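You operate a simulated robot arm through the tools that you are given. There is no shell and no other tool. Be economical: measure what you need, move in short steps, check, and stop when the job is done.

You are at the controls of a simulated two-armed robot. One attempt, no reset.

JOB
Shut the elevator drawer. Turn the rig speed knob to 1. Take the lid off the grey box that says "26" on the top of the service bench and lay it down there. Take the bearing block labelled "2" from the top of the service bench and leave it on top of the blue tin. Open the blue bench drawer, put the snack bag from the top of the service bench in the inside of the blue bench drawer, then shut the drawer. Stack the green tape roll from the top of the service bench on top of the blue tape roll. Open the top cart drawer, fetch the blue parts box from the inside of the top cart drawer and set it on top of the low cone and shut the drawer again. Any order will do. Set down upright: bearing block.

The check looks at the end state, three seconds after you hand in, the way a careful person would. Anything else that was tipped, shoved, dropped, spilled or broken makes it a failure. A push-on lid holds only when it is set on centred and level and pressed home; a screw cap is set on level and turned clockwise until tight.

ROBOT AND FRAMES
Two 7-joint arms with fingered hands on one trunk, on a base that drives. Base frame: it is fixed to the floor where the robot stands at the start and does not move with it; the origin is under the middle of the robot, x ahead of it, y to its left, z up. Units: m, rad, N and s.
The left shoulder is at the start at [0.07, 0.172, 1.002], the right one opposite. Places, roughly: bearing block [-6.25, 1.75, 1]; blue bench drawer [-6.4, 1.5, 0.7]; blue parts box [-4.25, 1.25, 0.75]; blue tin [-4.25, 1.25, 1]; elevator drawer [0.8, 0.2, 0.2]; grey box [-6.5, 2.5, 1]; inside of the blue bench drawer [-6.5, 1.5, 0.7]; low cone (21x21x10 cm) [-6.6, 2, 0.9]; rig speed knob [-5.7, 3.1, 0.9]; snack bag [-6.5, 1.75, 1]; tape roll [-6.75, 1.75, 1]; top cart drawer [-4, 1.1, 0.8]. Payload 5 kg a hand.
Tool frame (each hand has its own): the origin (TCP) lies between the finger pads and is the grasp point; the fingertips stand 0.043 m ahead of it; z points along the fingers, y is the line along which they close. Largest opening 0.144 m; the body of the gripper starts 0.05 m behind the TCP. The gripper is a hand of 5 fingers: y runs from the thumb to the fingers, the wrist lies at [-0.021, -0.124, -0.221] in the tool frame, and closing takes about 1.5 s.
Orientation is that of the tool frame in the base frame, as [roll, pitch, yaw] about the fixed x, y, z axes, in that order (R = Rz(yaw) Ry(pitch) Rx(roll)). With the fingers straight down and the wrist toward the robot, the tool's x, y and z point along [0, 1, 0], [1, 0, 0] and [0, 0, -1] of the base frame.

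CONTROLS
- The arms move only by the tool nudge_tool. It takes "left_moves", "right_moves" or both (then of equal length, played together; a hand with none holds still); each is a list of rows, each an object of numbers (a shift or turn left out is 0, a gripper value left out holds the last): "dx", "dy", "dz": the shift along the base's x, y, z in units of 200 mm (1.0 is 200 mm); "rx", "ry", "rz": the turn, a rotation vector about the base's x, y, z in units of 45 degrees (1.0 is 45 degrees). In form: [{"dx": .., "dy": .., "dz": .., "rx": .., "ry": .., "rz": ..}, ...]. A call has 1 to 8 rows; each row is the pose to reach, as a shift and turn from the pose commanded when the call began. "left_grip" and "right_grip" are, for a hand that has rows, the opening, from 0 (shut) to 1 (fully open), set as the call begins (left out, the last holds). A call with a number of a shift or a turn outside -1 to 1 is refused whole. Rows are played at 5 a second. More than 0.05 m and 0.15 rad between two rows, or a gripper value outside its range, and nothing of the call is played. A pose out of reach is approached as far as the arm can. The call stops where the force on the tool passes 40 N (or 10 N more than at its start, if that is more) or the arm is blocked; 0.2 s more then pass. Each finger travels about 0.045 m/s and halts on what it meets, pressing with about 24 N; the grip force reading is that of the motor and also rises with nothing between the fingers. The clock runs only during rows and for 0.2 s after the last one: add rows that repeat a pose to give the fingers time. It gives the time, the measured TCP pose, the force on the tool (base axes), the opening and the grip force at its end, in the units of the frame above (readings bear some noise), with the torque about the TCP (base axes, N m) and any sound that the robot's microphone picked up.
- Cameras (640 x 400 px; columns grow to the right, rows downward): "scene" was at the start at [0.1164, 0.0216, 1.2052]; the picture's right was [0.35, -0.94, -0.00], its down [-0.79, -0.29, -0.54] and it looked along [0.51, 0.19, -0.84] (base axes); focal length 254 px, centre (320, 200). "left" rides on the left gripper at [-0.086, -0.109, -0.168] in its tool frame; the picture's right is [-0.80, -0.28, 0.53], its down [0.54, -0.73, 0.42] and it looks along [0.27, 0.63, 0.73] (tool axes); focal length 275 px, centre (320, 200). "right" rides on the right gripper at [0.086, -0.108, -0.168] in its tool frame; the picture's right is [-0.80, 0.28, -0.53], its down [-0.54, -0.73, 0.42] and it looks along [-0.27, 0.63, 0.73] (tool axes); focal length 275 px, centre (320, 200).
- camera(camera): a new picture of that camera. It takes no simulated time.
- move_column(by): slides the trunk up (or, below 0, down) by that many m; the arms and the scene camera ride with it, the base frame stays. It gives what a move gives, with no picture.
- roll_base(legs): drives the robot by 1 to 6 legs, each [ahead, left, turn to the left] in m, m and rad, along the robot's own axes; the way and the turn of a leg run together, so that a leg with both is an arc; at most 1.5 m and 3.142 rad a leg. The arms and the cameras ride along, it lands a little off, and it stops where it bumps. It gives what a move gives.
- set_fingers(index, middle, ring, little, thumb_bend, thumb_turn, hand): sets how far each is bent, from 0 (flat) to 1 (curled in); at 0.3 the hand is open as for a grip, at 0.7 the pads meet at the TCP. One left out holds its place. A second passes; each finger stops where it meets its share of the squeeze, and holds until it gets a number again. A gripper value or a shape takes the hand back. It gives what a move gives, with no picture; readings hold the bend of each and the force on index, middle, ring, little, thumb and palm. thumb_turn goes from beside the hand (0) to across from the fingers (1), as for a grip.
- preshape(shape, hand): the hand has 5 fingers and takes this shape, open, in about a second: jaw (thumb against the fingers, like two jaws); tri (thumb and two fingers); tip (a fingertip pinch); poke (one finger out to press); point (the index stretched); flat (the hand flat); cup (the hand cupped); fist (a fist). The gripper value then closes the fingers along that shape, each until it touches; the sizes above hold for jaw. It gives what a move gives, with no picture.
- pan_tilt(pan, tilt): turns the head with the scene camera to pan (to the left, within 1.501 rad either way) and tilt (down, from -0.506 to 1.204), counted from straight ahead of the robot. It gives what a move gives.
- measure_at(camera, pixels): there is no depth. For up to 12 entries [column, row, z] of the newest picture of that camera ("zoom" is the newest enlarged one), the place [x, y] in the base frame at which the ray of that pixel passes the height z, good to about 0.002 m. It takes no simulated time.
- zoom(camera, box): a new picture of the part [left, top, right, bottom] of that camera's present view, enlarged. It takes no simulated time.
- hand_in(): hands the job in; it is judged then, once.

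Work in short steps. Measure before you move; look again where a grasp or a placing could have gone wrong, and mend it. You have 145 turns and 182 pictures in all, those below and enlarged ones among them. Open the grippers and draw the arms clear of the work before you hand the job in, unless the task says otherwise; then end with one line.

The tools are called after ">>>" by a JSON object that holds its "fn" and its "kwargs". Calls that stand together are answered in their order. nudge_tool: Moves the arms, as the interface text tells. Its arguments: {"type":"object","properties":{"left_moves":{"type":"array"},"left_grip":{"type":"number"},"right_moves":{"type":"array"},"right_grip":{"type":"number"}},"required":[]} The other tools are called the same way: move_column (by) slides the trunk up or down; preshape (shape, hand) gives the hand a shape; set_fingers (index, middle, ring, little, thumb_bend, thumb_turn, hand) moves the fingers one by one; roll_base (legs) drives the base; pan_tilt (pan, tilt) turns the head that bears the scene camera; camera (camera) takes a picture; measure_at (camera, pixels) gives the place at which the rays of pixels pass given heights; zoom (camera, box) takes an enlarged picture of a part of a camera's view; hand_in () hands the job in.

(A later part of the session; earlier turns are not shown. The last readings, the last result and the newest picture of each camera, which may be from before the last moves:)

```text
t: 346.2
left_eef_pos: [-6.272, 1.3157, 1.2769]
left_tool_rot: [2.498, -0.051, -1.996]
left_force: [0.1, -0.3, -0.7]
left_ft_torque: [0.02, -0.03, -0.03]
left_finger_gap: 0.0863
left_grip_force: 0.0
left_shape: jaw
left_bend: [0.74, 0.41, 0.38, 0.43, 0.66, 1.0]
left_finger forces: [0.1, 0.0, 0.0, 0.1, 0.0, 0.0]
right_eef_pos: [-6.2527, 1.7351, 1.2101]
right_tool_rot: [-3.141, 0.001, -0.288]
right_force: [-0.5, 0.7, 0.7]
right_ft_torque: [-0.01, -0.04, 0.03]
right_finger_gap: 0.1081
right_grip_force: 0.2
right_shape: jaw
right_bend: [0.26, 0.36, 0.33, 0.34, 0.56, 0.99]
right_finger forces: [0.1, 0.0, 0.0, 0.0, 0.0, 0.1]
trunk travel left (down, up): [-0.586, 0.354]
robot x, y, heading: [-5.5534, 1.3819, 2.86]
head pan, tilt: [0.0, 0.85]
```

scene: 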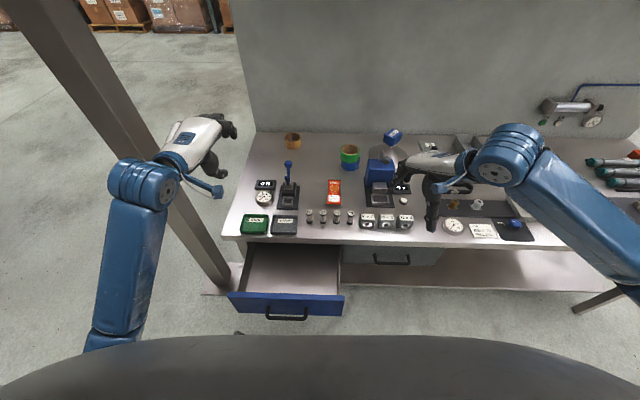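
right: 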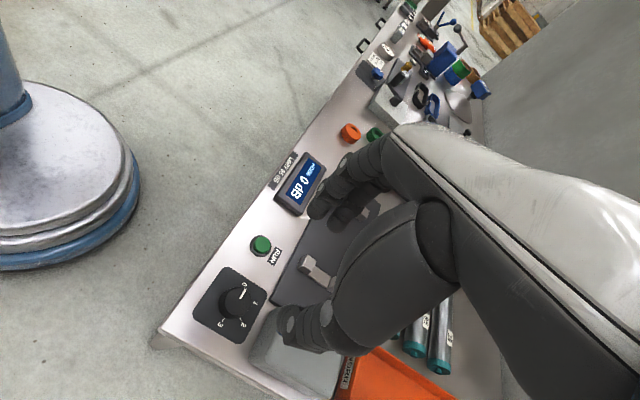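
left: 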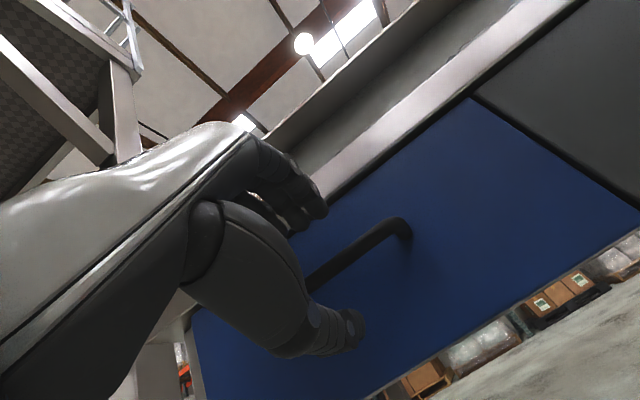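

Snack centre ≈(-6.407,1.691), 0.146 × 0.06. I move over it and descend with the closing axis across its width.

>>> {"fn": "nudge_tool", "kwargs": {"right_moves": [{"dx": -0.2, "dy": -0.06}, {"dx": -0.4, "dy": -0.12, "dz": -0.1}, {"dx": -0.6, "dy": -0.17, "dz": -0.2}, {"dx": -0.76, "dy": -0.22, "dz": -0.3}, {"dx": -0.76, "dy": -0.22, "dz": -0.5}, {"dx": -0.76, "dy": -0.22, "dz": -0.7}, {"dx": -0.76, "dy": -0.22, "dz": -0.9}]}}

>>> {"fn": "nudge_tool", "kwargs": {"right_moves": [{"dz": -0.15}, {"dz": -0.3}, {"dz": -0.45}, {"dz": -0.57}]}}

>>> {"fn": "zoom", "kwargs": {"camera": "scene", "box": [290, 150, 420, 245]}}

```text
t: 347.8
left_eef_pos: [-6.2699, 1.316, 1.2789]
left_tool_rot: [2.496, -0.05, -1.993]
left_force: [-0.3, 0.1, -0.2]
left_ft_torque: [0.01, -0.04, -0.01]
left_finger_gap: 0.0863
left_grip_force: 0.0
left_shape: jaw
left_bend: [0.74, 0.41, 0.38, 0.43, 0.66, 1.0]
left_finger forces: [0.0, 0.0, 0.1, 0.0, 0.0, 0.1]
right_eef_pos: [-6.4036, 1.6931, 1.0314]
right_tool_rot: [-3.14, 0.003, -0.289]
right_force: [-1.4, -0.2, 0.7]
right_ft_torque: [0.03, -0.04, 0.0]
right_finger_gap: 0.1082
right_grip_force: 0.0
right_shape: jaw
right_bend: [0.26, 0.36, 0.33, 0.34, 0.56, 0.99]
right_finger forces: [0.0, 0.0, 0.0, 0.1, 0.0, 0.0]
trunk travel left (down, up): [-0.586, 0.354]
robot x, y, heading: [-5.5519, 1.3791, 2.865]
head pan, tilt: [0.0, 0.85]
```

```text
t: 348.8
left_eef_pos: [-6.2698, 1.3162, 1.2799]
left_tool_rot: [2.496, -0.053, -1.994]
left_force: [-1.0, 0.5, 0.1]
left_ft_torque: [0.03, -0.02, 0.0]
left_finger_gap: 0.0866
left_grip_force: 0.1
left_shape: jaw
left_bend: [0.74, 0.41, 0.38, 0.43, 0.66, 1.0]
left_finger forces: [0.0, 0.0, 0.0, 0.0, 0.0, 0.1]
right_eef_pos: [-6.3842, 1.6873, 0.9362]
right_tool_rot: [-3.141, 0.002, -0.292]
right_force: [-0.5, -1.0, -0.6]
right_ft_torque: [-0.01, 0.02, -0.02]
right_finger_gap: 0.1083
right_grip_force: 0.0
right_shape: jaw
right_bend: [0.26, 0.36, 0.33, 0.34, 0.56, 0.99]
right_finger forces: [0.0, 0.0, 0.1, 0.0, 0.1, 0.0]
right hand out of reach, approached as far as the arm can: row 2, 3, 4
trunk travel left (down, up): [-0.586, 0.354]
robot x, y, heading: [-5.5511, 1.3823, 2.859]
head pan, tilt: [0.0, 0.85]
```

```text
4.21 times, centred on (355, 198) of scene
```

zoom: 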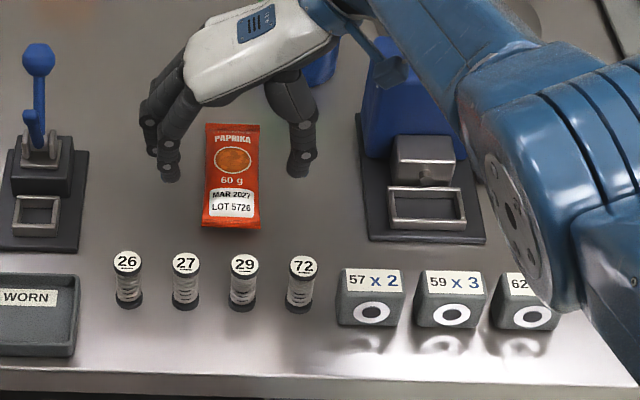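

The arm is at its reach limit at z=0.936; I lower the trunk 22 mm instead, then close.

>>> {"fn": "move_column", "kwargs": {"by": -0.022}}

>>> {"fn": "nudge_tool", "kwargs": {"right_moves": [{"dz": 0}, {"dz": 0}, {"dz": 0}, {"dz": 0}, {"dz": 0}, {"dz": 0}, {"dz": 0}], "right_grip": 0}}

>>> {"fn": "move_column", "kwargs": {"by": 0.15}}

>>> {"fn": "zoom", "kwargs": {"camera": "scene", "box": [290, 150, 420, 245]}}

```text
t: 349.5
left_eef_pos: [-6.2695, 1.3172, 1.2573]
left_tool_rot: [2.496, -0.053, -1.992]
left_force: [0.7, 0.0, 0.1]
left_ft_torque: [-0.02, -0.01, -0.02]
left_finger_gap: 0.0863
left_grip_force: 0.1
left_shape: jaw
left_bend: [0.74, 0.41, 0.38, 0.43, 0.66, 1.0]
left_finger forces: [0.1, 0.1, 0.0, 0.0, 0.1, 0.1]
right_eef_pos: [-6.3848, 1.6861, 0.9141]
right_tool_rot: [3.141, 0.004, -0.292]
right_force: [0.1, 0.0, 0.1]
right_ft_torque: [-0.01, 0.01, 0.02]
right_finger_gap: 0.1079
right_grip_force: 0.1
right_shape: jaw
right_bend: [0.26, 0.36, 0.33, 0.34, 0.56, 0.99]
right_finger forces: [0.0, 0.1, 0.1, 0.0, 0.0, 0.0]
trunk travel left (down, up): [-0.564, 0.376]
robot x, y, heading: [-5.5487, 1.3818, 2.866]
head pan, tilt: [0.0, 0.85]
```

```text
t: 351.1
left_eef_pos: [-6.2691, 1.3165, 1.2577]
left_tool_rot: [2.495, -0.052, -1.994]
left_force: [-0.7, 0.6, 0.6]
left_ft_torque: [0.01, 0.01, -0.04]
left_finger_gap: 0.0865
left_grip_force: 0.1
left_shape: jaw
left_bend: [0.74, 0.41, 0.38, 0.43, 0.66, 1.0]
left_finger forces: [0.0, 0.1, 0.0, 0.0, 0.0, 0.1]
right_eef_pos: [-6.3844, 1.686, 0.9148]
right_tool_rot: [-3.14, 0.004, -0.291]
right_force: [-0.8, 0.7, 2.7]
right_ft_torque: [0.0, 0.03, 0.01]
right_finger_gap: 0.0519
right_grip_force: 23.8
right_shape: jaw
right_bend: [0.74, 0.51, 0.52, 0.49, 0.73, 1.0]
right_finger forces: [10.6, 5.4, 2.3, 0.0, 18.8, 0.1]
trunk travel left (down, up): [-0.564, 0.376]
robot x, y, heading: [-5.5534, 1.3836, 2.859]
head pan, tilt: [0.0, 0.85]
```

```text
t: 352.9
left_eef_pos: [-6.27, 1.3171, 1.4078]
left_tool_rot: [2.497, -0.053, -1.992]
left_force: [0.0, 0.4, 0.0]
left_ft_torque: [0.01, -0.02, 0.01]
left_finger_gap: 0.0864
left_grip_force: 0.0
left_shape: jaw
left_bend: [0.74, 0.41, 0.38, 0.43, 0.66, 1.0]
left_finger forces: [0.0, 0.0, 0.1, 0.1, 0.1, 0.0]
right_eef_pos: [-6.3853, 1.6862, 1.0635]
right_tool_rot: [3.141, 0.002, -0.29]
right_force: [0.4, -0.9, -0.7]
right_ft_torque: [0.0, -0.02, 0.02]
right_finger_gap: 0.0516
right_grip_force: 24.0
right_shape: jaw
right_bend: [0.74, 0.51, 0.52, 0.49, 0.73, 1.0]
right_finger forces: [10.2, 5.2, 2.2, 0.1, 17.6, 0.0]
trunk travel left (down, up): [-0.714, 0.226]
robot x, y, heading: [-5.5496, 1.3788, 2.862]
head pan, tilt: [0.0, 0.85]
```

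```text
4.21 times, centred on (355, 198) of scene
```

zoom: 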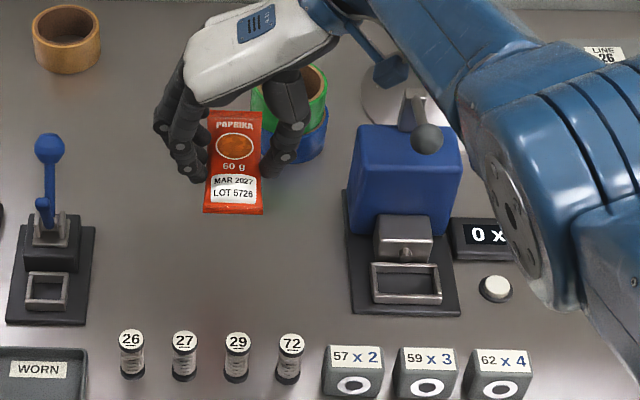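

Snack is held. The open length (≈0.14 m) is short, so I'll turn the bag lengthwise along the bench. I back off and shift left, then rotate the hand by 90° over the drawer.

>>> {"fn": "roll_base", "kwargs": {"legs": [[-0.2, 0, 0], [0, 0.15, 0]]}}

>>> {"fn": "nudge_tool", "kwargs": {"right_moves": [{"rz": -0.17, "dx": 0.1}, {"rz": -0.34, "dx": 0.2}, {"rz": -0.51, "dx": 0.3}, {"rz": -0.68, "dx": 0.4}, {"rz": -0.85, "dx": 0.5}, {"rz": -1.0, "dx": 0.6}]}}

>>> {"fn": "nudge_tool", "kwargs": {"right_moves": [{"rz": -0.17}, {"rz": -0.34}, {"rz": -0.51}, {"rz": -0.68}, {"rz": -0.85}, {"rz": -0.98}]}}

>>> {"fn": "pan_tilt", "kwargs": {"pan": 0.0, "tilt": 0.95}}

>>> {"fn": "camera", "kwargs": {"camera": "scene"}}

```text
t: 355.4
left_eef_pos: [-6.116, 1.122, 1.4088]
left_tool_rot: [2.496, -0.053, -1.998]
left_force: [0.0, -0.1, 0.5]
left_ft_torque: [-0.02, 0.02, 0.09]
left_finger_gap: 0.0862
left_grip_force: 0.1
left_shape: jaw
left_bend: [0.74, 0.41, 0.38, 0.43, 0.66, 1.0]
left_finger forces: [0.0, 0.1, 0.1, 0.0, 0.0, 0.0]
right_eef_pos: [-6.2314, 1.49, 1.0657]
right_tool_rot: [3.14, 0.003, -0.291]
right_force: [-0.2, 0.0, -0.4]
right_ft_torque: [-0.05, 0.04, -0.02]
right_finger_gap: 0.0519
right_grip_force: 23.7
right_shape: jaw
right_bend: [0.74, 0.51, 0.52, 0.5, 0.73, 1.0]
right_finger forces: [10.3, 5.1, 2.2, 0.1, 17.7, 0.0]
trunk travel left (down, up): [-0.714, 0.226]
robot x, y, heading: [-5.3946, 1.1827, 2.863]
head pan, tilt: [0.0, 0.85]
```

```text
t: 356.8
left_eef_pos: [-6.116, 1.1181, 1.4079]
left_tool_rot: [2.495, -0.051, -1.995]
left_force: [0.5, -1.6, -0.4]
left_ft_torque: [0.02, 0.05, 0.01]
left_finger_gap: 0.0863
left_grip_force: 0.2
left_shape: jaw
left_bend: [0.74, 0.41, 0.38, 0.43, 0.66, 1.0]
left_finger forces: [0.0, 0.0, 0.1, 0.0, 0.0, 0.1]
right_eef_pos: [-6.1124, 1.4885, 1.0653]
right_tool_rot: [3.141, 0.003, -1.077]
right_force: [0.6, 0.0, 0.3]
right_ft_torque: [0.02, -0.04, 0.01]
right_finger_gap: 0.0512
right_grip_force: 24.5
right_shape: jaw
right_bend: [0.74, 0.52, 0.53, 0.5, 0.73, 1.0]
right_finger forces: [10.2, 5.0, 2.4, 0.0, 17.6, 0.0]
trunk travel left (down, up): [-0.714, 0.226]
robot x, y, heading: [-5.3998, 1.1853, 2.861]
head pan, tilt: [0.0, 0.85]
```

```text
t: 358.2
left_eef_pos: [-6.1168, 1.1182, 1.407]
left_tool_rot: [2.495, -0.049, -1.999]
left_force: [-1.3, -0.6, -0.4]
left_ft_torque: [0.0, 0.03, 0.0]
left_finger_gap: 0.0866
left_grip_force: 0.0
left_shape: jaw
left_bend: [0.74, 0.41, 0.38, 0.43, 0.66, 1.0]
left_finger forces: [0.0, 0.1, 0.1, 0.1, 0.0, 0.1]
right_eef_pos: [-6.1128, 1.4886, 1.064]
right_tool_rot: [3.141, 0.003, -1.848]
right_force: [0.0, 0.1, -0.4]
right_ft_torque: [0.04, -0.03, 0.03]
right_finger_gap: 0.0516
right_grip_force: 24.2
right_shape: jaw
right_bend: [0.74, 0.52, 0.53, 0.5, 0.73, 1.0]
right_finger forces: [10.3, 5.0, 2.2, 0.0, 17.4, 0.1]
trunk travel left (down, up): [-0.714, 0.226]
robot x, y, heading: [-5.3948, 1.1812, 2.858]
head pan, tilt: [0.0, 0.85]
```

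```text
t: 358.9
left_eef_pos: [-6.1177, 1.1174, 1.4067]
left_tool_rot: [2.497, -0.051, -1.997]
left_force: [-0.7, -0.6, 0.5]
left_ft_torque: [-0.02, 0.02, -0.01]
left_finger_gap: 0.0865
left_grip_force: 0.0
left_shape: jaw
left_bend: [0.74, 0.41, 0.38, 0.43, 0.66, 1.0]
left_finger forces: [0.0, 0.0, 0.1, 0.0, 0.0, 0.0]
right_eef_pos: [-6.1136, 1.4892, 1.0642]
right_tool_rot: [-3.142, 0.004, -1.843]
right_force: [0.4, 0.2, -0.7]
right_ft_torque: [0.03, 0.0, -0.02]
right_finger_gap: 0.0515
right_grip_force: 23.8
right_shape: jaw
right_bend: [0.74, 0.52, 0.53, 0.5, 0.73, 1.0]
right_finger forces: [10.2, 4.9, 2.2, 0.0, 17.3, 0.1]
trunk travel left (down, up): [-0.714, 0.226]
robot x, y, heading: [-5.3998, 1.1827, 2.851]
head pan, tilt: [0.0, 0.949]
```

```text
41 pictures are left
```

scene: 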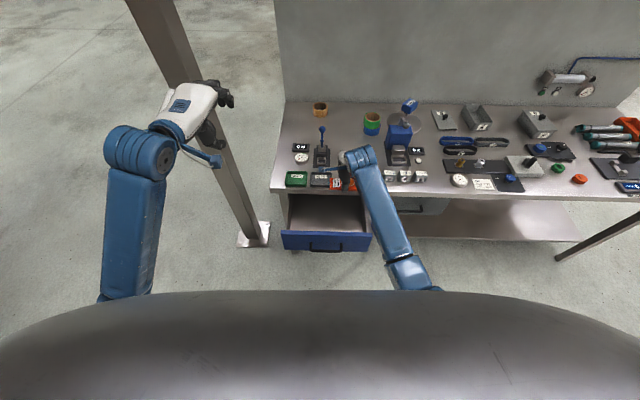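

>>> {"fn": "zoom", "kwargs": {"camera": "scene", "box": [265, 140, 405, 260]}}

>>> {"fn": "measure_at", "kwargs": {"camera": "scene", "pixels": [[282, 232, 0.81], [370, 234, 0.81], [273, 190, 0.866], [430, 194, 0.866], [290, 225, 0.7], [362, 226, 0.7]]}}

```text
3.33 times, centred on (335, 200) of scene
```

zoom: 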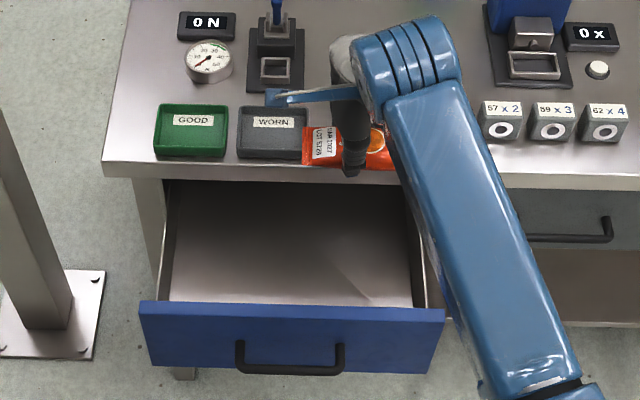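

```text
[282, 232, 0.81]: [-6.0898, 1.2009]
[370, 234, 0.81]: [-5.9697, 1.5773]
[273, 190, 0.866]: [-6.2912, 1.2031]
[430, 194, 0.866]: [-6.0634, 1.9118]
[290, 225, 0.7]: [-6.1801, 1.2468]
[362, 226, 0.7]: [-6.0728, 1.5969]
```

The drawer interior spans u≈0.045–0.385 and the gap to the bench lip is ~0.17 m, with the hand centred in it. I shift 6 cm left and lower the bag into the drawer.

>>> {"fn": "nudge_tool", "kwargs": {"right_moves": [{"dx": -0.05, "dy": -0.15}, {"dx": -0.09, "dy": -0.285}, {"dx": -0.08, "dy": -0.285, "dz": -0.2}, {"dx": -0.08, "dy": -0.285, "dz": -0.4}, {"dx": -0.08, "dy": -0.285, "dz": -0.6}, {"dx": -0.08, "dy": -0.285, "dz": -0.8}, {"dx": -0.08, "dy": -0.285, "dz": -1.0}]}}

>>> {"fn": "nudge_tool", "kwargs": {"right_moves": [{"dz": -0.1}, {"dz": -0.22}]}}

>>> {"fn": "zoom", "kwargs": {"camera": "scene", "box": [265, 140, 405, 260]}}

>>> {"fn": "camera", "kwargs": {"camera": "right"}}

```text
t: 360.5
left_eef_pos: [-6.1182, 1.1209, 1.408]
left_tool_rot: [2.497, -0.051, -1.996]
left_force: [0.7, -0.4, -0.9]
left_ft_torque: [-0.02, 0.0, 0.01]
left_finger_gap: 0.0863
left_grip_force: 0.1
left_shape: jaw
left_bend: [0.74, 0.41, 0.38, 0.43, 0.66, 1.0]
left_finger forces: [0.1, 0.0, 0.0, 0.0, 0.0, 0.1]
right_eef_pos: [-6.1307, 1.433, 0.8649]
right_tool_rot: [-3.141, 0.002, -1.847]
right_force: [-0.4, -0.3, 1.5]
right_ft_torque: [0.02, -0.08, 0.01]
right_finger_gap: 0.0514
right_grip_force: 23.8
right_shape: jaw
right_bend: [0.74, 0.52, 0.53, 0.5, 0.74, 1.0]
right_finger forces: [10.1, 5.0, 2.4, 0.1, 17.4, 0.0]
trunk travel left (down, up): [-0.714, 0.226]
robot x, y, heading: [-5.3965, 1.1844, 2.86]
head pan, tilt: [0.0, 0.949]
```

```text
t: 361.1
left_eef_pos: [-6.1191, 1.1199, 1.4072]
left_tool_rot: [2.496, -0.052, -1.995]
left_force: [-0.1, 0.4, -1.3]
left_ft_torque: [0.01, -0.03, 0.01]
left_finger_gap: 0.0866
left_grip_force: 0.1
left_shape: jaw
left_bend: [0.74, 0.41, 0.38, 0.43, 0.66, 1.0]
left_finger forces: [0.0, 0.0, 0.0, 0.0, 0.1, 0.1]
right_eef_pos: [-6.131, 1.4319, 0.8206]
right_tool_rot: [3.141, 0.003, -1.846]
right_force: [-0.6, 0.0, -1.2]
right_ft_torque: [-0.03, -0.03, -0.03]
right_finger_gap: 0.0513
right_grip_force: 24.1
right_shape: jaw
right_bend: [0.74, 0.52, 0.53, 0.5, 0.74, 1.0]
right_finger forces: [10.2, 5.0, 2.2, 0.0, 17.3, 0.1]
trunk travel left (down, up): [-0.714, 0.226]
robot x, y, heading: [-5.397, 1.1783, 2.862]
head pan, tilt: [0.0, 0.949]
```

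```text
3.33 times, centred on (335, 200) of scene
```

zoom: 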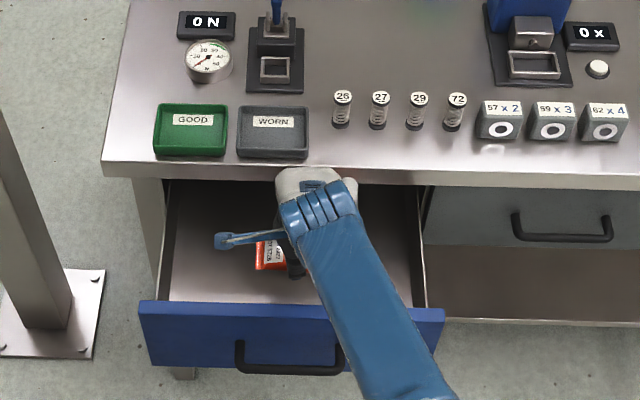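

```text
38 pictures are left
```

right: 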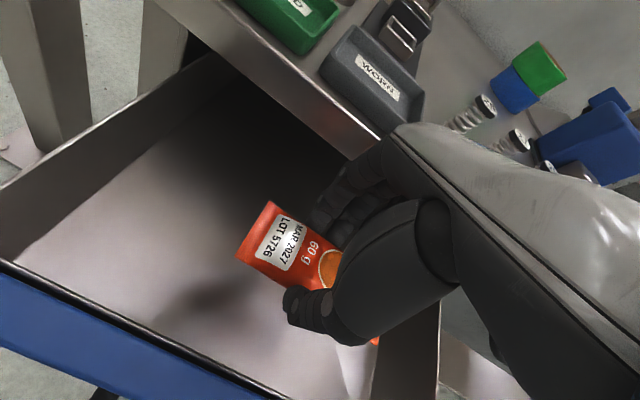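

The bag is inside the drawer. I lower 4 cm further (force guarded), open, and lift out.

>>> {"fn": "nudge_tool", "kwargs": {"right_moves": [{"dx": 0.03, "dz": -0.1}, {"dx": 0.05, "dz": -0.2}]}}

>>> {"fn": "nudge_tool", "kwargs": {"right_moves": [{"dz": 0}, {"dz": 0}, {"dz": 0}, {"dz": 0}], "right_grip": 0.62}}

>>> {"fn": "nudge_tool", "kwargs": {"right_moves": [{"dz": 0.2}, {"dz": 0.4}, {"dz": 0.6}, {"dz": 0.8}, {"dz": 1.0}]}}

>>> {"fn": "nudge_tool", "kwargs": {"right_moves": [{"dz": 0.2}, {"dz": 0.4}, {"dz": 0.6}, {"dz": 0.8}, {"dz": 1.0}]}}

>>> {"fn": "zoom", "kwargs": {"camera": "scene", "box": [265, 140, 405, 260]}}

```text
t: 361.7
left_eef_pos: [-6.1186, 1.1205, 1.4084]
left_tool_rot: [2.496, -0.051, -1.995]
left_force: [0.1, 0.7, -0.5]
left_ft_torque: [-0.02, 0.02, 0.0]
left_finger_gap: 0.0861
left_grip_force: 0.1
left_shape: jaw
left_bend: [0.74, 0.41, 0.38, 0.43, 0.66, 1.0]
left_finger forces: [0.0, 0.0, 0.1, 0.0, 0.0, 0.1]
right_eef_pos: [-6.1211, 1.4336, 0.7792]
right_tool_rot: [-3.14, 0.004, -1.845]
right_force: [-0.7, 0.7, -0.3]
right_ft_torque: [0.0, -0.05, 0.0]
right_finger_gap: 0.051
right_grip_force: 24.3
right_shape: jaw
right_bend: [0.74, 0.52, 0.53, 0.5, 0.74, 1.0]
right_finger forces: [10.1, 5.0, 2.3, 0.0, 17.3, 0.0]
trunk travel left (down, up): [-0.714, 0.226]
robot x, y, heading: [-5.3994, 1.1832, 2.858]
head pan, tilt: [0.0, 0.949]
```

```text
t: 362.7
left_eef_pos: [-6.1174, 1.1191, 1.4073]
left_tool_rot: [2.497, -0.052, -1.995]
left_force: [0.3, -0.4, 0.0]
left_ft_torque: [-0.01, -0.02, 0.01]
left_finger_gap: 0.0865
left_grip_force: 0.1
left_shape: jaw
left_bend: [0.74, 0.41, 0.38, 0.43, 0.66, 1.0]
left_finger forces: [0.0, 0.0, 0.0, 0.0, 0.0, 0.0]
right_eef_pos: [-6.119, 1.4333, 0.7813]
right_tool_rot: [3.141, 0.001, -1.849]
right_force: [-0.1, 0.1, 0.0]
right_ft_torque: [0.02, 0.01, 0.02]
right_finger_gap: 0.0886
right_grip_force: 0.0
right_shape: jaw
right_bend: [0.28, 0.4, 0.37, 0.42, 0.65, 1.0]
right_finger forces: [0.0, 0.0, 0.0, 0.0, 0.0, 0.0]
trunk travel left (down, up): [-0.714, 0.226]
robot x, y, heading: [-5.3948, 1.1831, 2.86]
head pan, tilt: [0.0, 0.949]
```

```text
t: 364.1
left_eef_pos: [-6.1188, 1.1201, 1.4076]
left_tool_rot: [2.497, -0.053, -1.996]
left_force: [0.3, 0.1, -0.5]
left_ft_torque: [-0.03, -0.02, 0.03]
left_finger_gap: 0.0865
left_grip_force: 0.2
left_shape: jaw
left_bend: [0.74, 0.41, 0.38, 0.43, 0.66, 1.0]
left_finger forces: [0.0, 0.1, 0.0, 0.0, 0.1, 0.0]
right_eef_pos: [-6.1168, 1.5015, 0.9793]
right_tool_rot: [3.122, 0.08, -1.872]
right_force: [-0.5, 1.2, 0.6]
right_ft_torque: [0.0, 0.02, -0.02]
right_finger_gap: 0.0892
right_grip_force: 0.0
right_shape: jaw
right_bend: [0.28, 0.4, 0.37, 0.42, 0.65, 1.0]
right_finger forces: [0.1, 0.0, 0.1, 0.0, 0.1, 0.0]
trunk travel left (down, up): [-0.714, 0.226]
robot x, y, heading: [-5.3993, 1.1824, 2.859]
head pan, tilt: [0.0, 0.949]
stopped in row 5 (right hand): the arm was blocked; the commanded pose is now the measured one
```

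```text
t: 365.3
left_eef_pos: [-6.1172, 1.1191, 1.4081]
left_tool_rot: [2.498, -0.053, -1.995]
left_force: [-0.2, 0.3, 0.7]
left_ft_torque: [0.02, 0.01, 0.04]
left_finger_gap: 0.0864
left_grip_force: 0.1
left_shape: jaw
left_bend: [0.74, 0.41, 0.38, 0.43, 0.66, 1.0]
left_finger forces: [0.0, 0.1, 0.1, 0.1, 0.0, 0.0]
right_eef_pos: [-6.1136, 1.5179, 1.1778]
right_tool_rot: [3.123, 0.105, -1.881]
right_force: [0.5, -0.1, 0.3]
right_ft_torque: [0.0, 0.0, 0.0]
right_finger_gap: 0.0894
right_grip_force: 0.1
right_shape: jaw
right_bend: [0.28, 0.4, 0.37, 0.42, 0.65, 1.0]
right_finger forces: [0.1, 0.0, 0.0, 0.0, 0.1, 0.0]
trunk travel left (down, up): [-0.714, 0.226]
robot x, y, heading: [-5.3972, 1.1826, 2.86]
head pan, tilt: [0.0, 0.949]
```

```text
3.33 times, centred on (335, 200) of scene
```

zoom: 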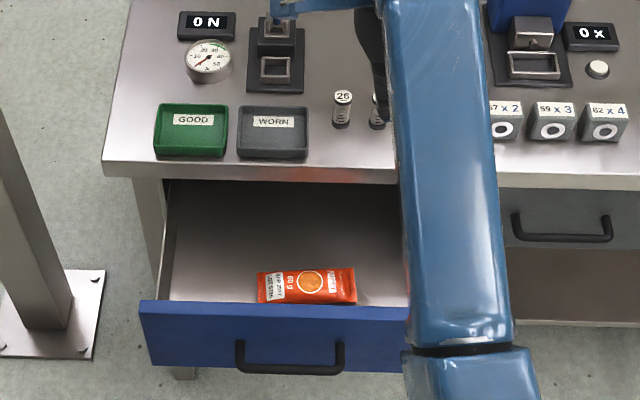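

The snack lies inside. Now shut it: I move the right hand aside, lower the trunk, and set the left fist in front of the handle.

>>> {"fn": "nudge_tool", "kwargs": {"right_moves": [{"dx": 0.18, "dy": 0.15}, {"dx": 0.36, "dy": 0.3}, {"dx": 0.54, "dy": 0.46}, {"dx": 0.72, "dy": 0.62}, {"dx": 0.9, "dy": 0.78}, {"dx": 0.95, "dy": 0.95}], "left_moves": [{"dx": 0.17, "dy": 0.1}, {"dx": 0.34, "dy": 0.2}, {"dx": 0.51, "dy": 0.35}, {"dx": 0.68, "dy": 0.5}, {"dx": 0.85, "dy": 0.65}, {"dx": 1.0, "dy": 0.8}]}}

>>> {"fn": "preshape", "kwargs": {"shape": "fist", "hand": "left"}}

>>> {"fn": "move_column", "kwargs": {"by": -0.4}}

>>> {"fn": "nudge_tool", "kwargs": {"left_moves": [{"dz": -0.2, "dx": 0.05, "dy": 0.05}, {"dz": -0.4, "dx": 0.1, "dy": 0.1}, {"dz": -0.6, "dx": 0.15, "dy": 0.15}, {"dz": -0.8, "dx": 0.18, "dy": 0.2}, {"dz": -1.0, "dx": 0.2, "dy": 0.25}]}}

>>> {"fn": "camera", "kwargs": {"camera": "scene"}}

```text
t: 366.7
left_eef_pos: [-5.9461, 1.3232, 1.3903]
left_tool_rot: [2.495, -0.054, -1.994]
left_force: [1.4, 0.2, 0.5]
left_ft_torque: [-0.09, 0.01, 0.06]
left_finger_gap: 0.0867
left_grip_force: 0.0
left_shape: jaw
left_bend: [0.74, 0.41, 0.38, 0.43, 0.66, 1.0]
left_finger forces: [0.1, 0.0, 0.0, 0.0, 0.1, 0.1]
left hand out of reach, approached as far as the arm can: row 2, 3, 4, 5, 6
right_eef_pos: [-5.9268, 1.691, 1.1793]
right_tool_rot: [3.123, 0.075, -1.87]
right_force: [0.7, 0.7, -0.9]
right_ft_torque: [-0.06, 0.0, 0.02]
right_finger_gap: 0.0891
right_grip_force: 0.1
right_shape: jaw
right_bend: [0.28, 0.4, 0.37, 0.42, 0.65, 1.0]
right_finger forces: [0.0, 0.1, 0.0, 0.0, 0.1, 0.0]
trunk travel left (down, up): [-0.714, 0.226]
robot x, y, heading: [-5.3967, 1.1834, 2.861]
head pan, tilt: [0.0, 0.949]
```

```text
t: 367.6
left_eef_pos: [-5.948, 1.3182, 1.3882]
left_tool_rot: [2.496, -0.053, -1.993]
left_force: [-0.8, 0.1, -0.9]
left_ft_torque: [0.01, 0.0, -0.02]
left_finger_gap: 0.0
left_grip_force: 0.0
left_shape: fist
left_bend: [1.0, 1.0, 1.0, 1.0, 0.85, 0.85]
left_finger forces: [0.0, 0.1, 0.0, 0.0, 0.1, 0.0]
right_eef_pos: [-5.9286, 1.6867, 1.179]
right_tool_rot: [3.122, 0.079, -1.871]
right_force: [0.2, 0.2, -0.5]
right_ft_torque: [0.08, 0.01, -0.01]
right_finger_gap: 0.0891
right_grip_force: 0.0
right_shape: jaw
right_bend: [0.28, 0.4, 0.37, 0.42, 0.65, 1.0]
right_finger forces: [0.0, 0.0, 0.0, 0.1, 0.1, 0.1]
trunk travel left (down, up): [-0.714, 0.226]
robot x, y, heading: [-5.3953, 1.1799, 2.864]
head pan, tilt: [0.0, 0.949]
```

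```text
t: 371.4
left_eef_pos: [-5.9489, 1.319, 0.9904]
left_tool_rot: [2.497, -0.052, -1.997]
left_force: [0.2, 0.0, 0.2]
left_ft_torque: [-0.03, -0.01, -0.02]
left_finger_gap: 0.0
left_grip_force: 0.1
left_shape: fist
left_bend: [1.0, 1.0, 1.0, 1.0, 0.85, 0.85]
left_finger forces: [0.1, 0.1, 0.1, 0.1, 0.1, 0.1]
right_eef_pos: [-5.9269, 1.6875, 0.7803]
right_tool_rot: [3.122, 0.079, -1.87]
right_force: [-0.6, -0.1, 0.0]
right_ft_torque: [0.0, 0.02, -0.04]
right_finger_gap: 0.0889
right_grip_force: 0.1
right_shape: jaw
right_bend: [0.28, 0.4, 0.37, 0.42, 0.65, 1.0]
right_finger forces: [0.0, 0.1, 0.0, 0.0, 0.1, 0.1]
trunk travel left (down, up): [-0.314, 0.626]
robot x, y, heading: [-5.3977, 1.1797, 2.862]
head pan, tilt: [0.0, 0.949]
```

```text
t: 372.8
left_eef_pos: [-5.9381, 1.3572, 0.8053]
left_tool_rot: [2.444, -0.094, -1.999]
left_force: [1.6, 1.6, 2.1]
left_ft_torque: [-0.16, 0.03, 0.15]
left_finger_gap: 0.0
left_grip_force: 0.0
left_shape: fist
left_bend: [1.0, 1.0, 1.0, 1.0, 0.85, 0.85]
left_finger forces: [0.0, 0.0, 0.0, 0.0, 0.0, 0.0]
right_eef_pos: [-5.931, 1.6872, 0.78]
right_tool_rot: [3.127, 0.085, -1.872]
right_force: [3.9, 2.1, 0.6]
right_ft_torque: [-0.23, 0.28, 0.0]
right_finger_gap: 0.089
right_grip_force: 0.0
right_shape: jaw
right_bend: [0.28, 0.4, 0.37, 0.42, 0.65, 1.0]
right_finger forces: [0.0, 0.0, 0.1, 0.0, 0.0, 0.0]
trunk travel left (down, up): [-0.314, 0.626]
robot x, y, heading: [-5.3949, 1.1836, 2.861]
head pan, tilt: [0.0, 0.949]
stopped in row 5 (left hand): the arm was blocked; the commanded pose is now the measured one
```

```text
36 pictures are left
```

scene: 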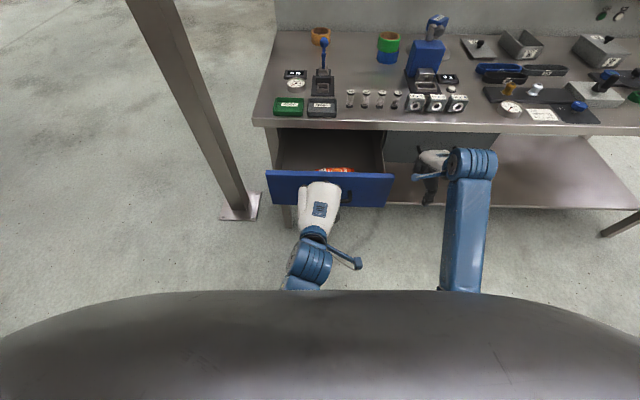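

The left fist is in front of the handle. I lift the right hand above bench height, lower the trunk slightly, and drive forward to push the drawer shut.

>>> {"fn": "nudge_tool", "kwargs": {"right_moves": [{"dz": 0.2}, {"dz": 0.4}, {"dz": 0.6}, {"dz": 0.8}, {"dz": 1.0}]}}

>>> {"fn": "nudge_tool", "kwargs": {"right_moves": [{"dz": 0.2}, {"dz": 0.4}, {"dz": 0.6}, {"dz": 0.8}, {"dz": 1.0}]}}

>>> {"fn": "move_column", "kwargs": {"by": -0.04}}

>>> {"fn": "roll_base", "kwargs": {"legs": [[0.15, 0, 0]]}}

>>> {"fn": "camera", "kwargs": {"camera": "scene"}}

```text
t: 374.0
left_eef_pos: [-5.938, 1.3588, 0.7973]
left_tool_rot: [2.459, -0.089, -1.999]
left_force: [-0.3, 0.5, 0.3]
left_ft_torque: [0.0, 0.05, 0.0]
left_finger_gap: 0.0
left_grip_force: 0.2
left_shape: fist
left_bend: [1.0, 1.0, 1.0, 1.0, 0.85, 0.85]
left_finger forces: [0.0, 0.1, 0.1, 0.1, 0.0, 0.0]
right_eef_pos: [-5.9402, 1.6834, 0.9762]
right_tool_rot: [3.134, 0.087, -1.869]
right_force: [0.6, 0.9, 0.2]
right_ft_torque: [0.0, -0.01, 0.02]
right_finger_gap: 0.0889
right_grip_force: 0.0
right_shape: jaw
right_bend: [0.28, 0.4, 0.37, 0.42, 0.65, 1.0]
right_finger forces: [0.0, 0.1, 0.0, 0.0, 0.0, 0.1]
trunk travel left (down, up): [-0.314, 0.626]
robot x, y, heading: [-5.3992, 1.1829, 2.859]
head pan, tilt: [0.0, 0.949]
```

```text
t: 375.2
left_eef_pos: [-5.9391, 1.3565, 0.798]
left_tool_rot: [2.458, -0.088, -1.998]
left_force: [-0.5, -0.4, -0.2]
left_ft_torque: [-0.02, 0.01, 0.04]
left_finger_gap: 0.0
left_grip_force: 0.0
left_shape: fist
left_bend: [1.0, 1.0, 1.0, 1.0, 0.85, 0.85]
left_finger forces: [0.1, 0.0, 0.1, 0.0, 0.0, 0.1]
right_eef_pos: [-5.9417, 1.681, 1.1771]
right_tool_rot: [3.132, 0.088, -1.871]
right_force: [0.2, -0.1, 0.5]
right_ft_torque: [0.03, 0.01, 0.01]
right_finger_gap: 0.0892
right_grip_force: 0.1
right_shape: jaw
right_bend: [0.28, 0.4, 0.37, 0.42, 0.65, 1.0]
right_finger forces: [0.0, 0.0, 0.1, 0.0, 0.1, 0.0]
trunk travel left (down, up): [-0.314, 0.626]
robot x, y, heading: [-5.4, 1.1838, 2.855]
head pan, tilt: [0.0, 0.949]
```

```text
t: 376.1
left_eef_pos: [-5.9335, 1.3537, 0.7525]
left_tool_rot: [2.464, -0.088, -2.002]
left_force: [0.6, 0.1, -0.3]
left_ft_torque: [0.0, -0.02, -0.01]
left_finger_gap: 0.0001
left_grip_force: 0.1
left_shape: fist
left_bend: [1.0, 1.0, 1.0, 1.0, 0.85, 0.85]
left_finger forces: [0.0, 0.0, 0.0, 0.0, 0.1, 0.0]
right_eef_pos: [-5.9389, 1.6788, 1.1388]
right_tool_rot: [3.129, 0.09, -1.869]
right_force: [0.8, 0.5, 0.5]
right_ft_torque: [0.0, 0.01, 0.02]
right_finger_gap: 0.0889
right_grip_force: 0.1
right_shape: jaw
right_bend: [0.28, 0.4, 0.37, 0.42, 0.65, 1.0]
right_finger forces: [0.0, 0.0, 0.1, 0.0, 0.0, 0.0]
trunk travel left (down, up): [-0.274, 0.666]
robot x, y, heading: [-5.4008, 1.183, 2.86]
head pan, tilt: [0.0, 0.949]
```

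```text
t: 377.4
left_eef_pos: [-6.0768, 1.3942, 0.7525]
left_tool_rot: [2.466, -0.088, -2.002]
left_force: [-0.6, -0.1, -0.2]
left_ft_torque: [-0.02, 0.0, -0.02]
left_finger_gap: 0.0002
left_grip_force: 0.0
left_shape: fist
left_bend: [1.0, 1.0, 1.0, 1.0, 0.85, 0.85]
left_finger forces: [0.0, 0.0, 0.0, 0.1, 0.1, 0.0]
right_eef_pos: [-6.0837, 1.7214, 1.1382]
right_tool_rot: [3.129, 0.089, -1.869]
right_force: [-0.2, 0.7, -0.3]
right_ft_torque: [-0.03, -0.07, 0.05]
right_finger_gap: 0.0889
right_grip_force: 0.1
right_shape: jaw
right_bend: [0.28, 0.4, 0.37, 0.42, 0.65, 1.0]
right_finger forces: [0.0, 0.0, 0.0, 0.0, 0.1, 0.0]
trunk travel left (down, up): [-0.274, 0.666]
robot x, y, heading: [-5.5433, 1.2209, 2.864]
head pan, tilt: [0.0, 0.949]
```

```text
35 pictures are left
```

scene: 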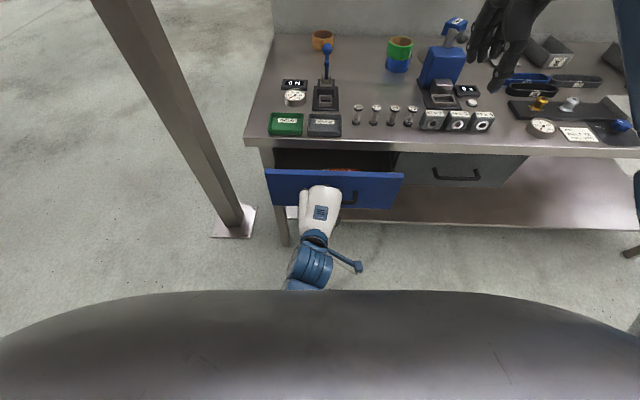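

The drawer is closing. I drive forward in smaller legs until resistance.

>>> {"fn": "roll_base", "kwargs": {"legs": [[0.07, 0, 0]]}}

>>> {"fn": "roll_base", "kwargs": {"legs": [[0.04, 0, 0]]}}

>>> {"fn": "zoom", "kwargs": {"camera": "scene", "box": [240, 80, 440, 240]}}

```text
t: 378.4
left_eef_pos: [-6.1432, 1.4148, 0.7532]
left_tool_rot: [2.463, -0.103, -2.001]
left_force: [-0.8, 0.8, -1.2]
left_ft_torque: [-0.01, -0.01, 0.0]
left_finger_gap: 0.0001
left_grip_force: 0.1
left_shape: fist
left_bend: [1.0, 1.0, 1.0, 1.0, 0.85, 0.85]
left_finger forces: [0.0, 0.1, 0.0, 0.1, 0.0, 0.1]
right_eef_pos: [-6.1464, 1.7443, 1.1394]
right_tool_rot: [3.125, 0.085, -1.869]
right_force: [-0.8, 0.0, -1.2]
right_ft_torque: [-0.01, -0.09, 0.0]
right_finger_gap: 0.0891
right_grip_force: 0.1
right_shape: jaw
right_bend: [0.28, 0.4, 0.37, 0.42, 0.65, 1.0]
right_finger forces: [0.0, 0.0, 0.1, 0.1, 0.0, 0.0]
trunk travel left (down, up): [-0.274, 0.666]
robot x, y, heading: [-5.6117, 1.2439, 2.863]
head pan, tilt: [0.0, 0.949]
```

```text
t: 379.3
left_eef_pos: [-6.1803, 1.4259, 0.7529]
left_tool_rot: [2.464, -0.105, -2.005]
left_force: [0.6, -0.6, -0.6]
left_ft_torque: [0.02, 0.08, 0.02]
left_finger_gap: 0.0001
left_grip_force: 0.0
left_shape: fist
left_bend: [1.0, 1.0, 1.0, 1.0, 0.85, 0.85]
left_finger forces: [0.0, 0.1, 0.1, 0.0, 0.1, 0.1]
right_eef_pos: [-6.185, 1.7559, 1.1392]
right_tool_rot: [3.128, 0.081, -1.868]
right_force: [-0.6, -0.5, -0.8]
right_ft_torque: [-0.03, -0.06, -0.02]
right_finger_gap: 0.0891
right_grip_force: 0.0
right_shape: jaw
right_bend: [0.28, 0.4, 0.37, 0.42, 0.65, 1.0]
right_finger forces: [0.0, 0.0, 0.1, 0.0, 0.0, 0.1]
trunk travel left (down, up): [-0.274, 0.666]
robot x, y, heading: [-5.6486, 1.2519, 2.862]
head pan, tilt: [0.0, 0.949]
```

```text
2.50 times, centred on (340, 160) of scene
```

zoom: 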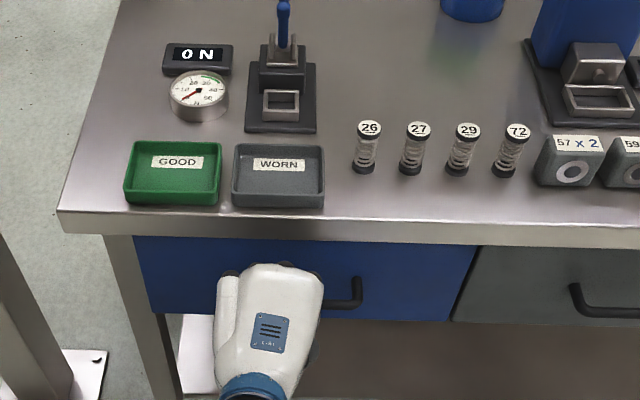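

Nearly flush. I push a bit more until it stops.

>>> {"fn": "roll_base", "kwargs": {"legs": [[0.03, 0, 0]]}}

>>> {"fn": "roll_base", "kwargs": {"legs": [[0.03, 0, 0]]}}

>>> {"fn": "zoom", "kwargs": {"camera": "scene", "box": [240, 80, 440, 240]}}

```text
t: 380.3
left_eef_pos: [-6.2087, 1.4369, 0.7609]
left_tool_rot: [2.446, -0.11, -2.006]
left_force: [-0.3, -0.5, 4.4]
left_ft_torque: [0.11, -0.07, -0.01]
left_finger_gap: 0.0
left_grip_force: 0.1
left_shape: fist
left_bend: [1.0, 1.0, 1.0, 1.0, 0.86, 0.85]
left_finger forces: [0.1, 0.0, 0.0, 0.0, 0.2, 0.1]
right_eef_pos: [-6.2103, 1.7661, 1.1392]
right_tool_rot: [3.125, 0.079, -1.87]
right_force: [-0.7, -0.1, 0.2]
right_ft_torque: [-0.04, 0.05, 0.03]
right_finger_gap: 0.089
right_grip_force: 0.1
right_shape: jaw
right_bend: [0.28, 0.4, 0.37, 0.42, 0.65, 1.0]
right_finger forces: [0.0, 0.1, 0.1, 0.0, 0.0, 0.1]
trunk travel left (down, up): [-0.274, 0.666]
robot x, y, heading: [-5.679, 1.2604, 2.86]
head pan, tilt: [0.0, 0.949]
stopped in leg 1: the force on the tool passed its limit at 52 N (the readings are from after the stop); the commanded pose is now the measured one
```

```text
t: 381.1
left_eef_pos: [-6.2107, 1.4385, 0.7633]
left_tool_rot: [2.443, -0.107, -2.01]
left_force: [18.8, -11.2, 8.0]
left_ft_torque: [0.2, -0.08, -0.55]
left_finger_gap: 0.0002
left_grip_force: 0.0
left_shape: fist
left_bend: [1.0, 1.0, 1.0, 1.0, 0.87, 0.85]
left_finger forces: [0.0, 0.0, 0.0, 0.0, 32.4, 0.0]
right_eef_pos: [-6.2132, 1.7678, 1.1397]
right_tool_rot: [3.124, 0.079, -1.871]
right_force: [1.1, -0.5, -0.1]
right_ft_torque: [-0.06, -0.03, -0.01]
right_finger_gap: 0.0891
right_grip_force: 0.0
right_shape: jaw
right_bend: [0.28, 0.4, 0.37, 0.42, 0.65, 1.0]
right_finger forces: [0.0, 0.1, 0.1, 0.1, 0.1, 0.0]
trunk travel left (down, up): [-0.274, 0.666]
robot x, y, heading: [-5.6828, 1.2615, 2.861]
head pan, tilt: [0.0, 0.949]
stopped in leg 1: the force on the tool passed its limit at 72 N (the readings are from after the stop); the commanded pose is now the measured one
```

```text
2.50 times, centred on (340, 160) of scene
```

zoom: 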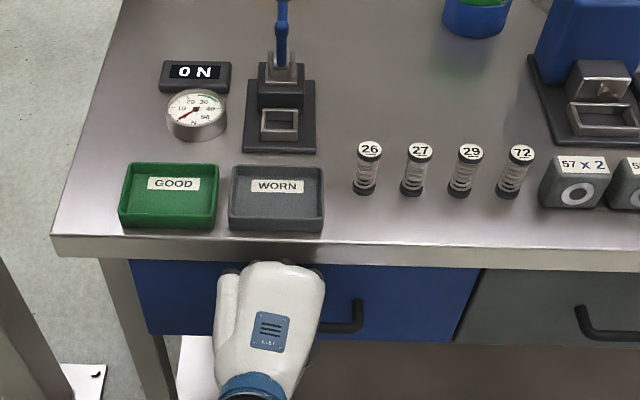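

Both drawer fronts are flush; it is shut. I back off 0.15 m, raise the trunk, and prepare the right hand (three-finger shape) for block "57 x 2".

>>> {"fn": "roll_base", "kwargs": {"legs": [[-0.15, 0, 0]]}}

>>> {"fn": "move_column", "kwargs": {"by": 0.3}}

>>> {"fn": "preshape", "kwargs": {"shape": "tri", "hand": "right"}}

>>> {"fn": "pan_tilt", "kwargs": {"pan": -0.1, "tilt": 0.9}}

>>> {"fn": "camera", "kwargs": {"camera": "scene"}}

>>> {"fn": "zoom", "kwargs": {"camera": "scene", "box": [330, 150, 470, 250]}}

```text
t: 382.5
left_eef_pos: [-6.068, 1.3978, 0.7634]
left_tool_rot: [2.444, -0.108, -2.008]
left_force: [1.2, -0.2, 0.5]
left_ft_torque: [-0.04, 0.05, 0.02]
left_finger_gap: 0.0
left_grip_force: 0.0
left_shape: fist
left_bend: [1.0, 1.0, 1.0, 1.0, 0.85, 0.85]
left_finger forces: [0.0, 0.0, 0.1, 0.0, 0.1, 0.1]
right_eef_pos: [-6.0685, 1.7283, 1.1403]
right_tool_rot: [3.123, 0.077, -1.872]
right_force: [0.7, -0.4, 0.6]
right_ft_torque: [0.0, 0.04, -0.01]
right_finger_gap: 0.0889
right_grip_force: 0.0
right_shape: jaw
right_bend: [0.28, 0.4, 0.37, 0.42, 0.65, 1.0]
right_finger forces: [0.0, 0.1, 0.1, 0.1, 0.1, 0.1]
trunk travel left (down, up): [-0.274, 0.666]
robot x, y, heading: [-5.5409, 1.224, 2.858]
head pan, tilt: [0.0, 0.949]
```

```text
t: 385.5
left_eef_pos: [-6.0675, 1.3982, 1.0625]
left_tool_rot: [2.445, -0.109, -2.008]
left_force: [-0.3, -0.9, -0.2]
left_ft_torque: [0.02, 0.0, 0.0]
left_finger_gap: 0.0003
left_grip_force: 0.0
left_shape: fist
left_bend: [1.0, 1.0, 1.0, 1.0, 0.85, 0.85]
left_finger forces: [0.1, 0.0, 0.1, 0.0, 0.0, 0.0]
right_eef_pos: [-6.07, 1.7273, 1.439]
right_tool_rot: [3.127, 0.075, -1.871]
right_force: [1.3, 0.2, 0.0]
right_ft_torque: [0.03, -0.02, -0.01]
right_finger_gap: 0.089
right_grip_force: 0.0
right_shape: jaw
right_bend: [0.28, 0.4, 0.37, 0.42, 0.65, 1.0]
right_finger forces: [0.1, 0.0, 0.1, 0.1, 0.0, 0.1]
trunk travel left (down, up): [-0.574, 0.366]
robot x, y, heading: [-5.5379, 1.221, 2.864]
head pan, tilt: [0.0, 0.949]
```

```text
t: 386.4
left_eef_pos: [-6.0689, 1.3999, 1.0627]
left_tool_rot: [2.445, -0.109, -2.009]
left_force: [-1.2, -0.9, -0.1]
left_ft_torque: [0.01, -0.01, 0.03]
left_finger_gap: 0.0001
left_grip_force: 0.0
left_shape: fist
left_bend: [1.0, 1.0, 1.0, 1.0, 0.85, 0.85]
left_finger forces: [0.1, 0.0, 0.1, 0.0, 0.0, 0.0]
right_eef_pos: [-6.0701, 1.7278, 1.4386]
right_tool_rot: [3.124, 0.077, -1.87]
right_force: [-0.9, -0.4, 0.1]
right_ft_torque: [-0.01, 0.01, 0.01]
right_finger_gap: 0.144
right_grip_force: 0.1
right_shape: tri
right_bend: [0.3, 0.3, 0.99, 0.99, 0.3, 0.98]
right_finger forces: [0.0, 0.1, 0.0, 0.0, 0.0, 0.1]
trunk travel left (down, up): [-0.574, 0.366]
robot x, y, heading: [-5.5352, 1.2214, 2.866]
head pan, tilt: [0.0, 0.949]
```

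```text
t: 387.0
left_eef_pos: [-6.0691, 1.3985, 1.0626]
left_tool_rot: [2.444, -0.11, -2.01]
left_force: [-0.1, 0.1, 0.3]
left_ft_torque: [0.02, 0.0, 0.04]
left_finger_gap: 0.0
left_grip_force: 0.0
left_shape: fist
left_bend: [1.0, 1.0, 1.0, 1.0, 0.85, 0.85]
left_finger forces: [0.0, 0.0, 0.1, 0.0, 0.0, 0.0]
right_eef_pos: [-6.0703, 1.7283, 1.4383]
right_tool_rot: [3.122, 0.076, -1.872]
right_force: [0.3, 0.3, -0.1]
right_ft_torque: [-0.01, -0.03, 0.02]
right_finger_gap: 0.1438
right_grip_force: 0.1
right_shape: tri
right_bend: [0.3, 0.3, 0.99, 0.99, 0.3, 0.98]
right_finger forces: [0.0, 0.0, 0.0, 0.0, 0.1, 0.0]
trunk travel left (down, up): [-0.574, 0.366]
robot x, y, heading: [-5.5347, 1.2246, 2.862]
head pan, tilt: [-0.099, 0.901]
```

```text
32 pictures are left
```

scene: 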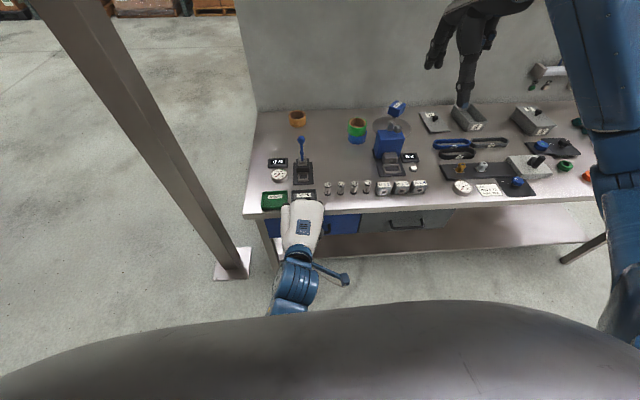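

```text
4.00 times, centred on (400, 200) of scene
```

zoom: 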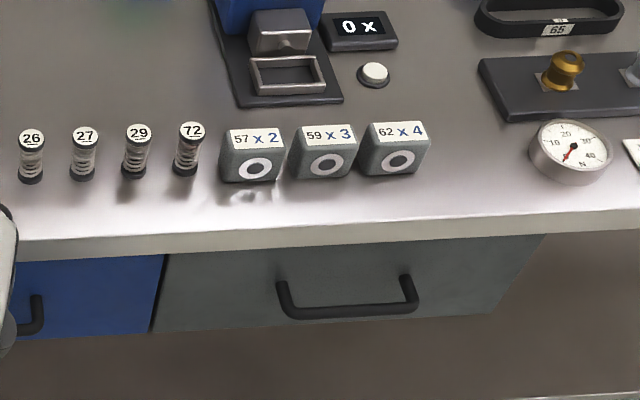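

>>> {"fn": "measure_at", "kwargs": {"camera": "zoom", "pixels": [[221, 182, 0.867], [277, 181, 0.867], [229, 129, 0.91], [284, 126, 0.91], [223, 152, 0.91], [283, 150, 0.91], [290, 176, 0.867], [205, 175, 0.867]]}}

```text
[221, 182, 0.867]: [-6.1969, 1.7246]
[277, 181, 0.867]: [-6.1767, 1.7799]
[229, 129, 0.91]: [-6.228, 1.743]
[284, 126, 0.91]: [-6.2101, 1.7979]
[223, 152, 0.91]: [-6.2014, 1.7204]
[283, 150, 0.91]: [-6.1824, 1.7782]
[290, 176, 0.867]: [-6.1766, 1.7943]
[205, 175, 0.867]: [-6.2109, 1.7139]
```

Block centre ≈(-6.206,1.759), top ≈0.91; the hand is already aligned to the bench. I level it, move over, and descend in stages.

>>> {"fn": "nudge_tool", "kwargs": {"right_moves": [{"rx": -0.05, "dx": -0.15, "dy": 0.04}, {"rx": -0.1, "dx": -0.3, "dy": 0.08, "dz": -0.1}, {"rx": -0.1, "dx": -0.45, "dy": 0.12, "dz": -0.25}, {"rx": -0.1, "dx": -0.6, "dy": 0.14, "dz": -0.4}, {"rx": -0.1, "dx": -0.68, "dy": 0.155, "dz": -0.6}, {"rx": -0.1, "dx": -0.68, "dy": 0.155, "dz": -0.8}, {"rx": -0.1, "dx": -0.68, "dy": 0.155, "dz": -1.0}], "right_grip": 0.6}}

>>> {"fn": "nudge_tool", "kwargs": {"right_moves": [{"dz": -0.25}, {"dz": -0.5}, {"dz": -0.75}, {"dz": -1.0}]}}

>>> {"fn": "zoom", "kwargs": {"camera": "scene", "box": [330, 130, 470, 240]}}

>>> {"fn": "camera", "kwargs": {"camera": "right"}}

```text
t: 388.6
left_eef_pos: [-6.0688, 1.398, 1.062]
left_tool_rot: [2.443, -0.109, -2.007]
left_force: [0.8, -0.1, 0.0]
left_ft_torque: [0.02, 0.03, 0.0]
left_finger_gap: 0.0
left_grip_force: 0.1
left_shape: fist
left_bend: [1.0, 1.0, 1.0, 1.0, 0.85, 0.85]
left_finger forces: [0.1, 0.1, 0.0, 0.0, 0.0, 0.0]
right_eef_pos: [-6.206, 1.759, 1.238]
right_tool_rot: [-3.135, 0.001, -1.869]
right_force: [0.2, -0.6, 0.8]
right_ft_torque: [-0.02, -0.01, 0.0]
right_finger_gap: 0.0872
right_grip_force: 0.0
right_shape: tri
right_bend: [0.74, 0.41, 0.99, 0.99, 0.65, 1.0]
right_finger forces: [0.1, 0.1, 0.0, 0.0, 0.0, 0.1]
trunk travel left (down, up): [-0.574, 0.366]
robot x, y, heading: [-5.5374, 1.2204, 2.86]
head pan, tilt: [-0.099, 0.901]
```

```text
t: 389.6
left_eef_pos: [-6.0685, 1.3981, 1.0632]
left_tool_rot: [2.445, -0.11, -2.007]
left_force: [-1.1, 1.0, 0.3]
left_ft_torque: [-0.02, 0.02, 0.03]
left_finger_gap: 0.0001
left_grip_force: 0.1
left_shape: fist
left_bend: [1.0, 1.0, 1.0, 1.0, 0.85, 0.85]
left_finger forces: [0.1, 0.0, 0.1, 0.0, 0.0, 0.0]
right_eef_pos: [-6.2061, 1.7595, 1.0383]
right_tool_rot: [-3.135, 0.002, -1.871]
right_force: [-0.6, 0.3, 0.8]
right_ft_torque: [-0.05, -0.05, -0.01]
right_finger_gap: 0.0867
right_grip_force: 0.1
right_shape: tri
right_bend: [0.74, 0.41, 0.99, 0.99, 0.65, 1.0]
right_finger forces: [0.0, 0.1, 0.0, 0.1, 0.0, 0.1]
trunk travel left (down, up): [-0.574, 0.366]
robot x, y, heading: [-5.5405, 1.2235, 2.864]
head pan, tilt: [-0.099, 0.901]
```

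```text
3.64 times, centred on (400, 185) of scene
```

zoom: 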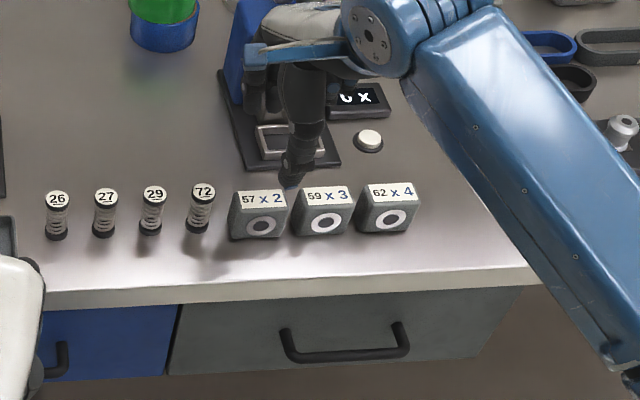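

```text
29 pictures are left
5 turns are left
```

right: 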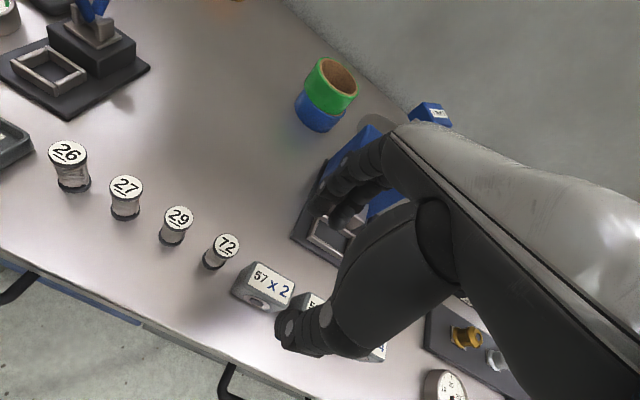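

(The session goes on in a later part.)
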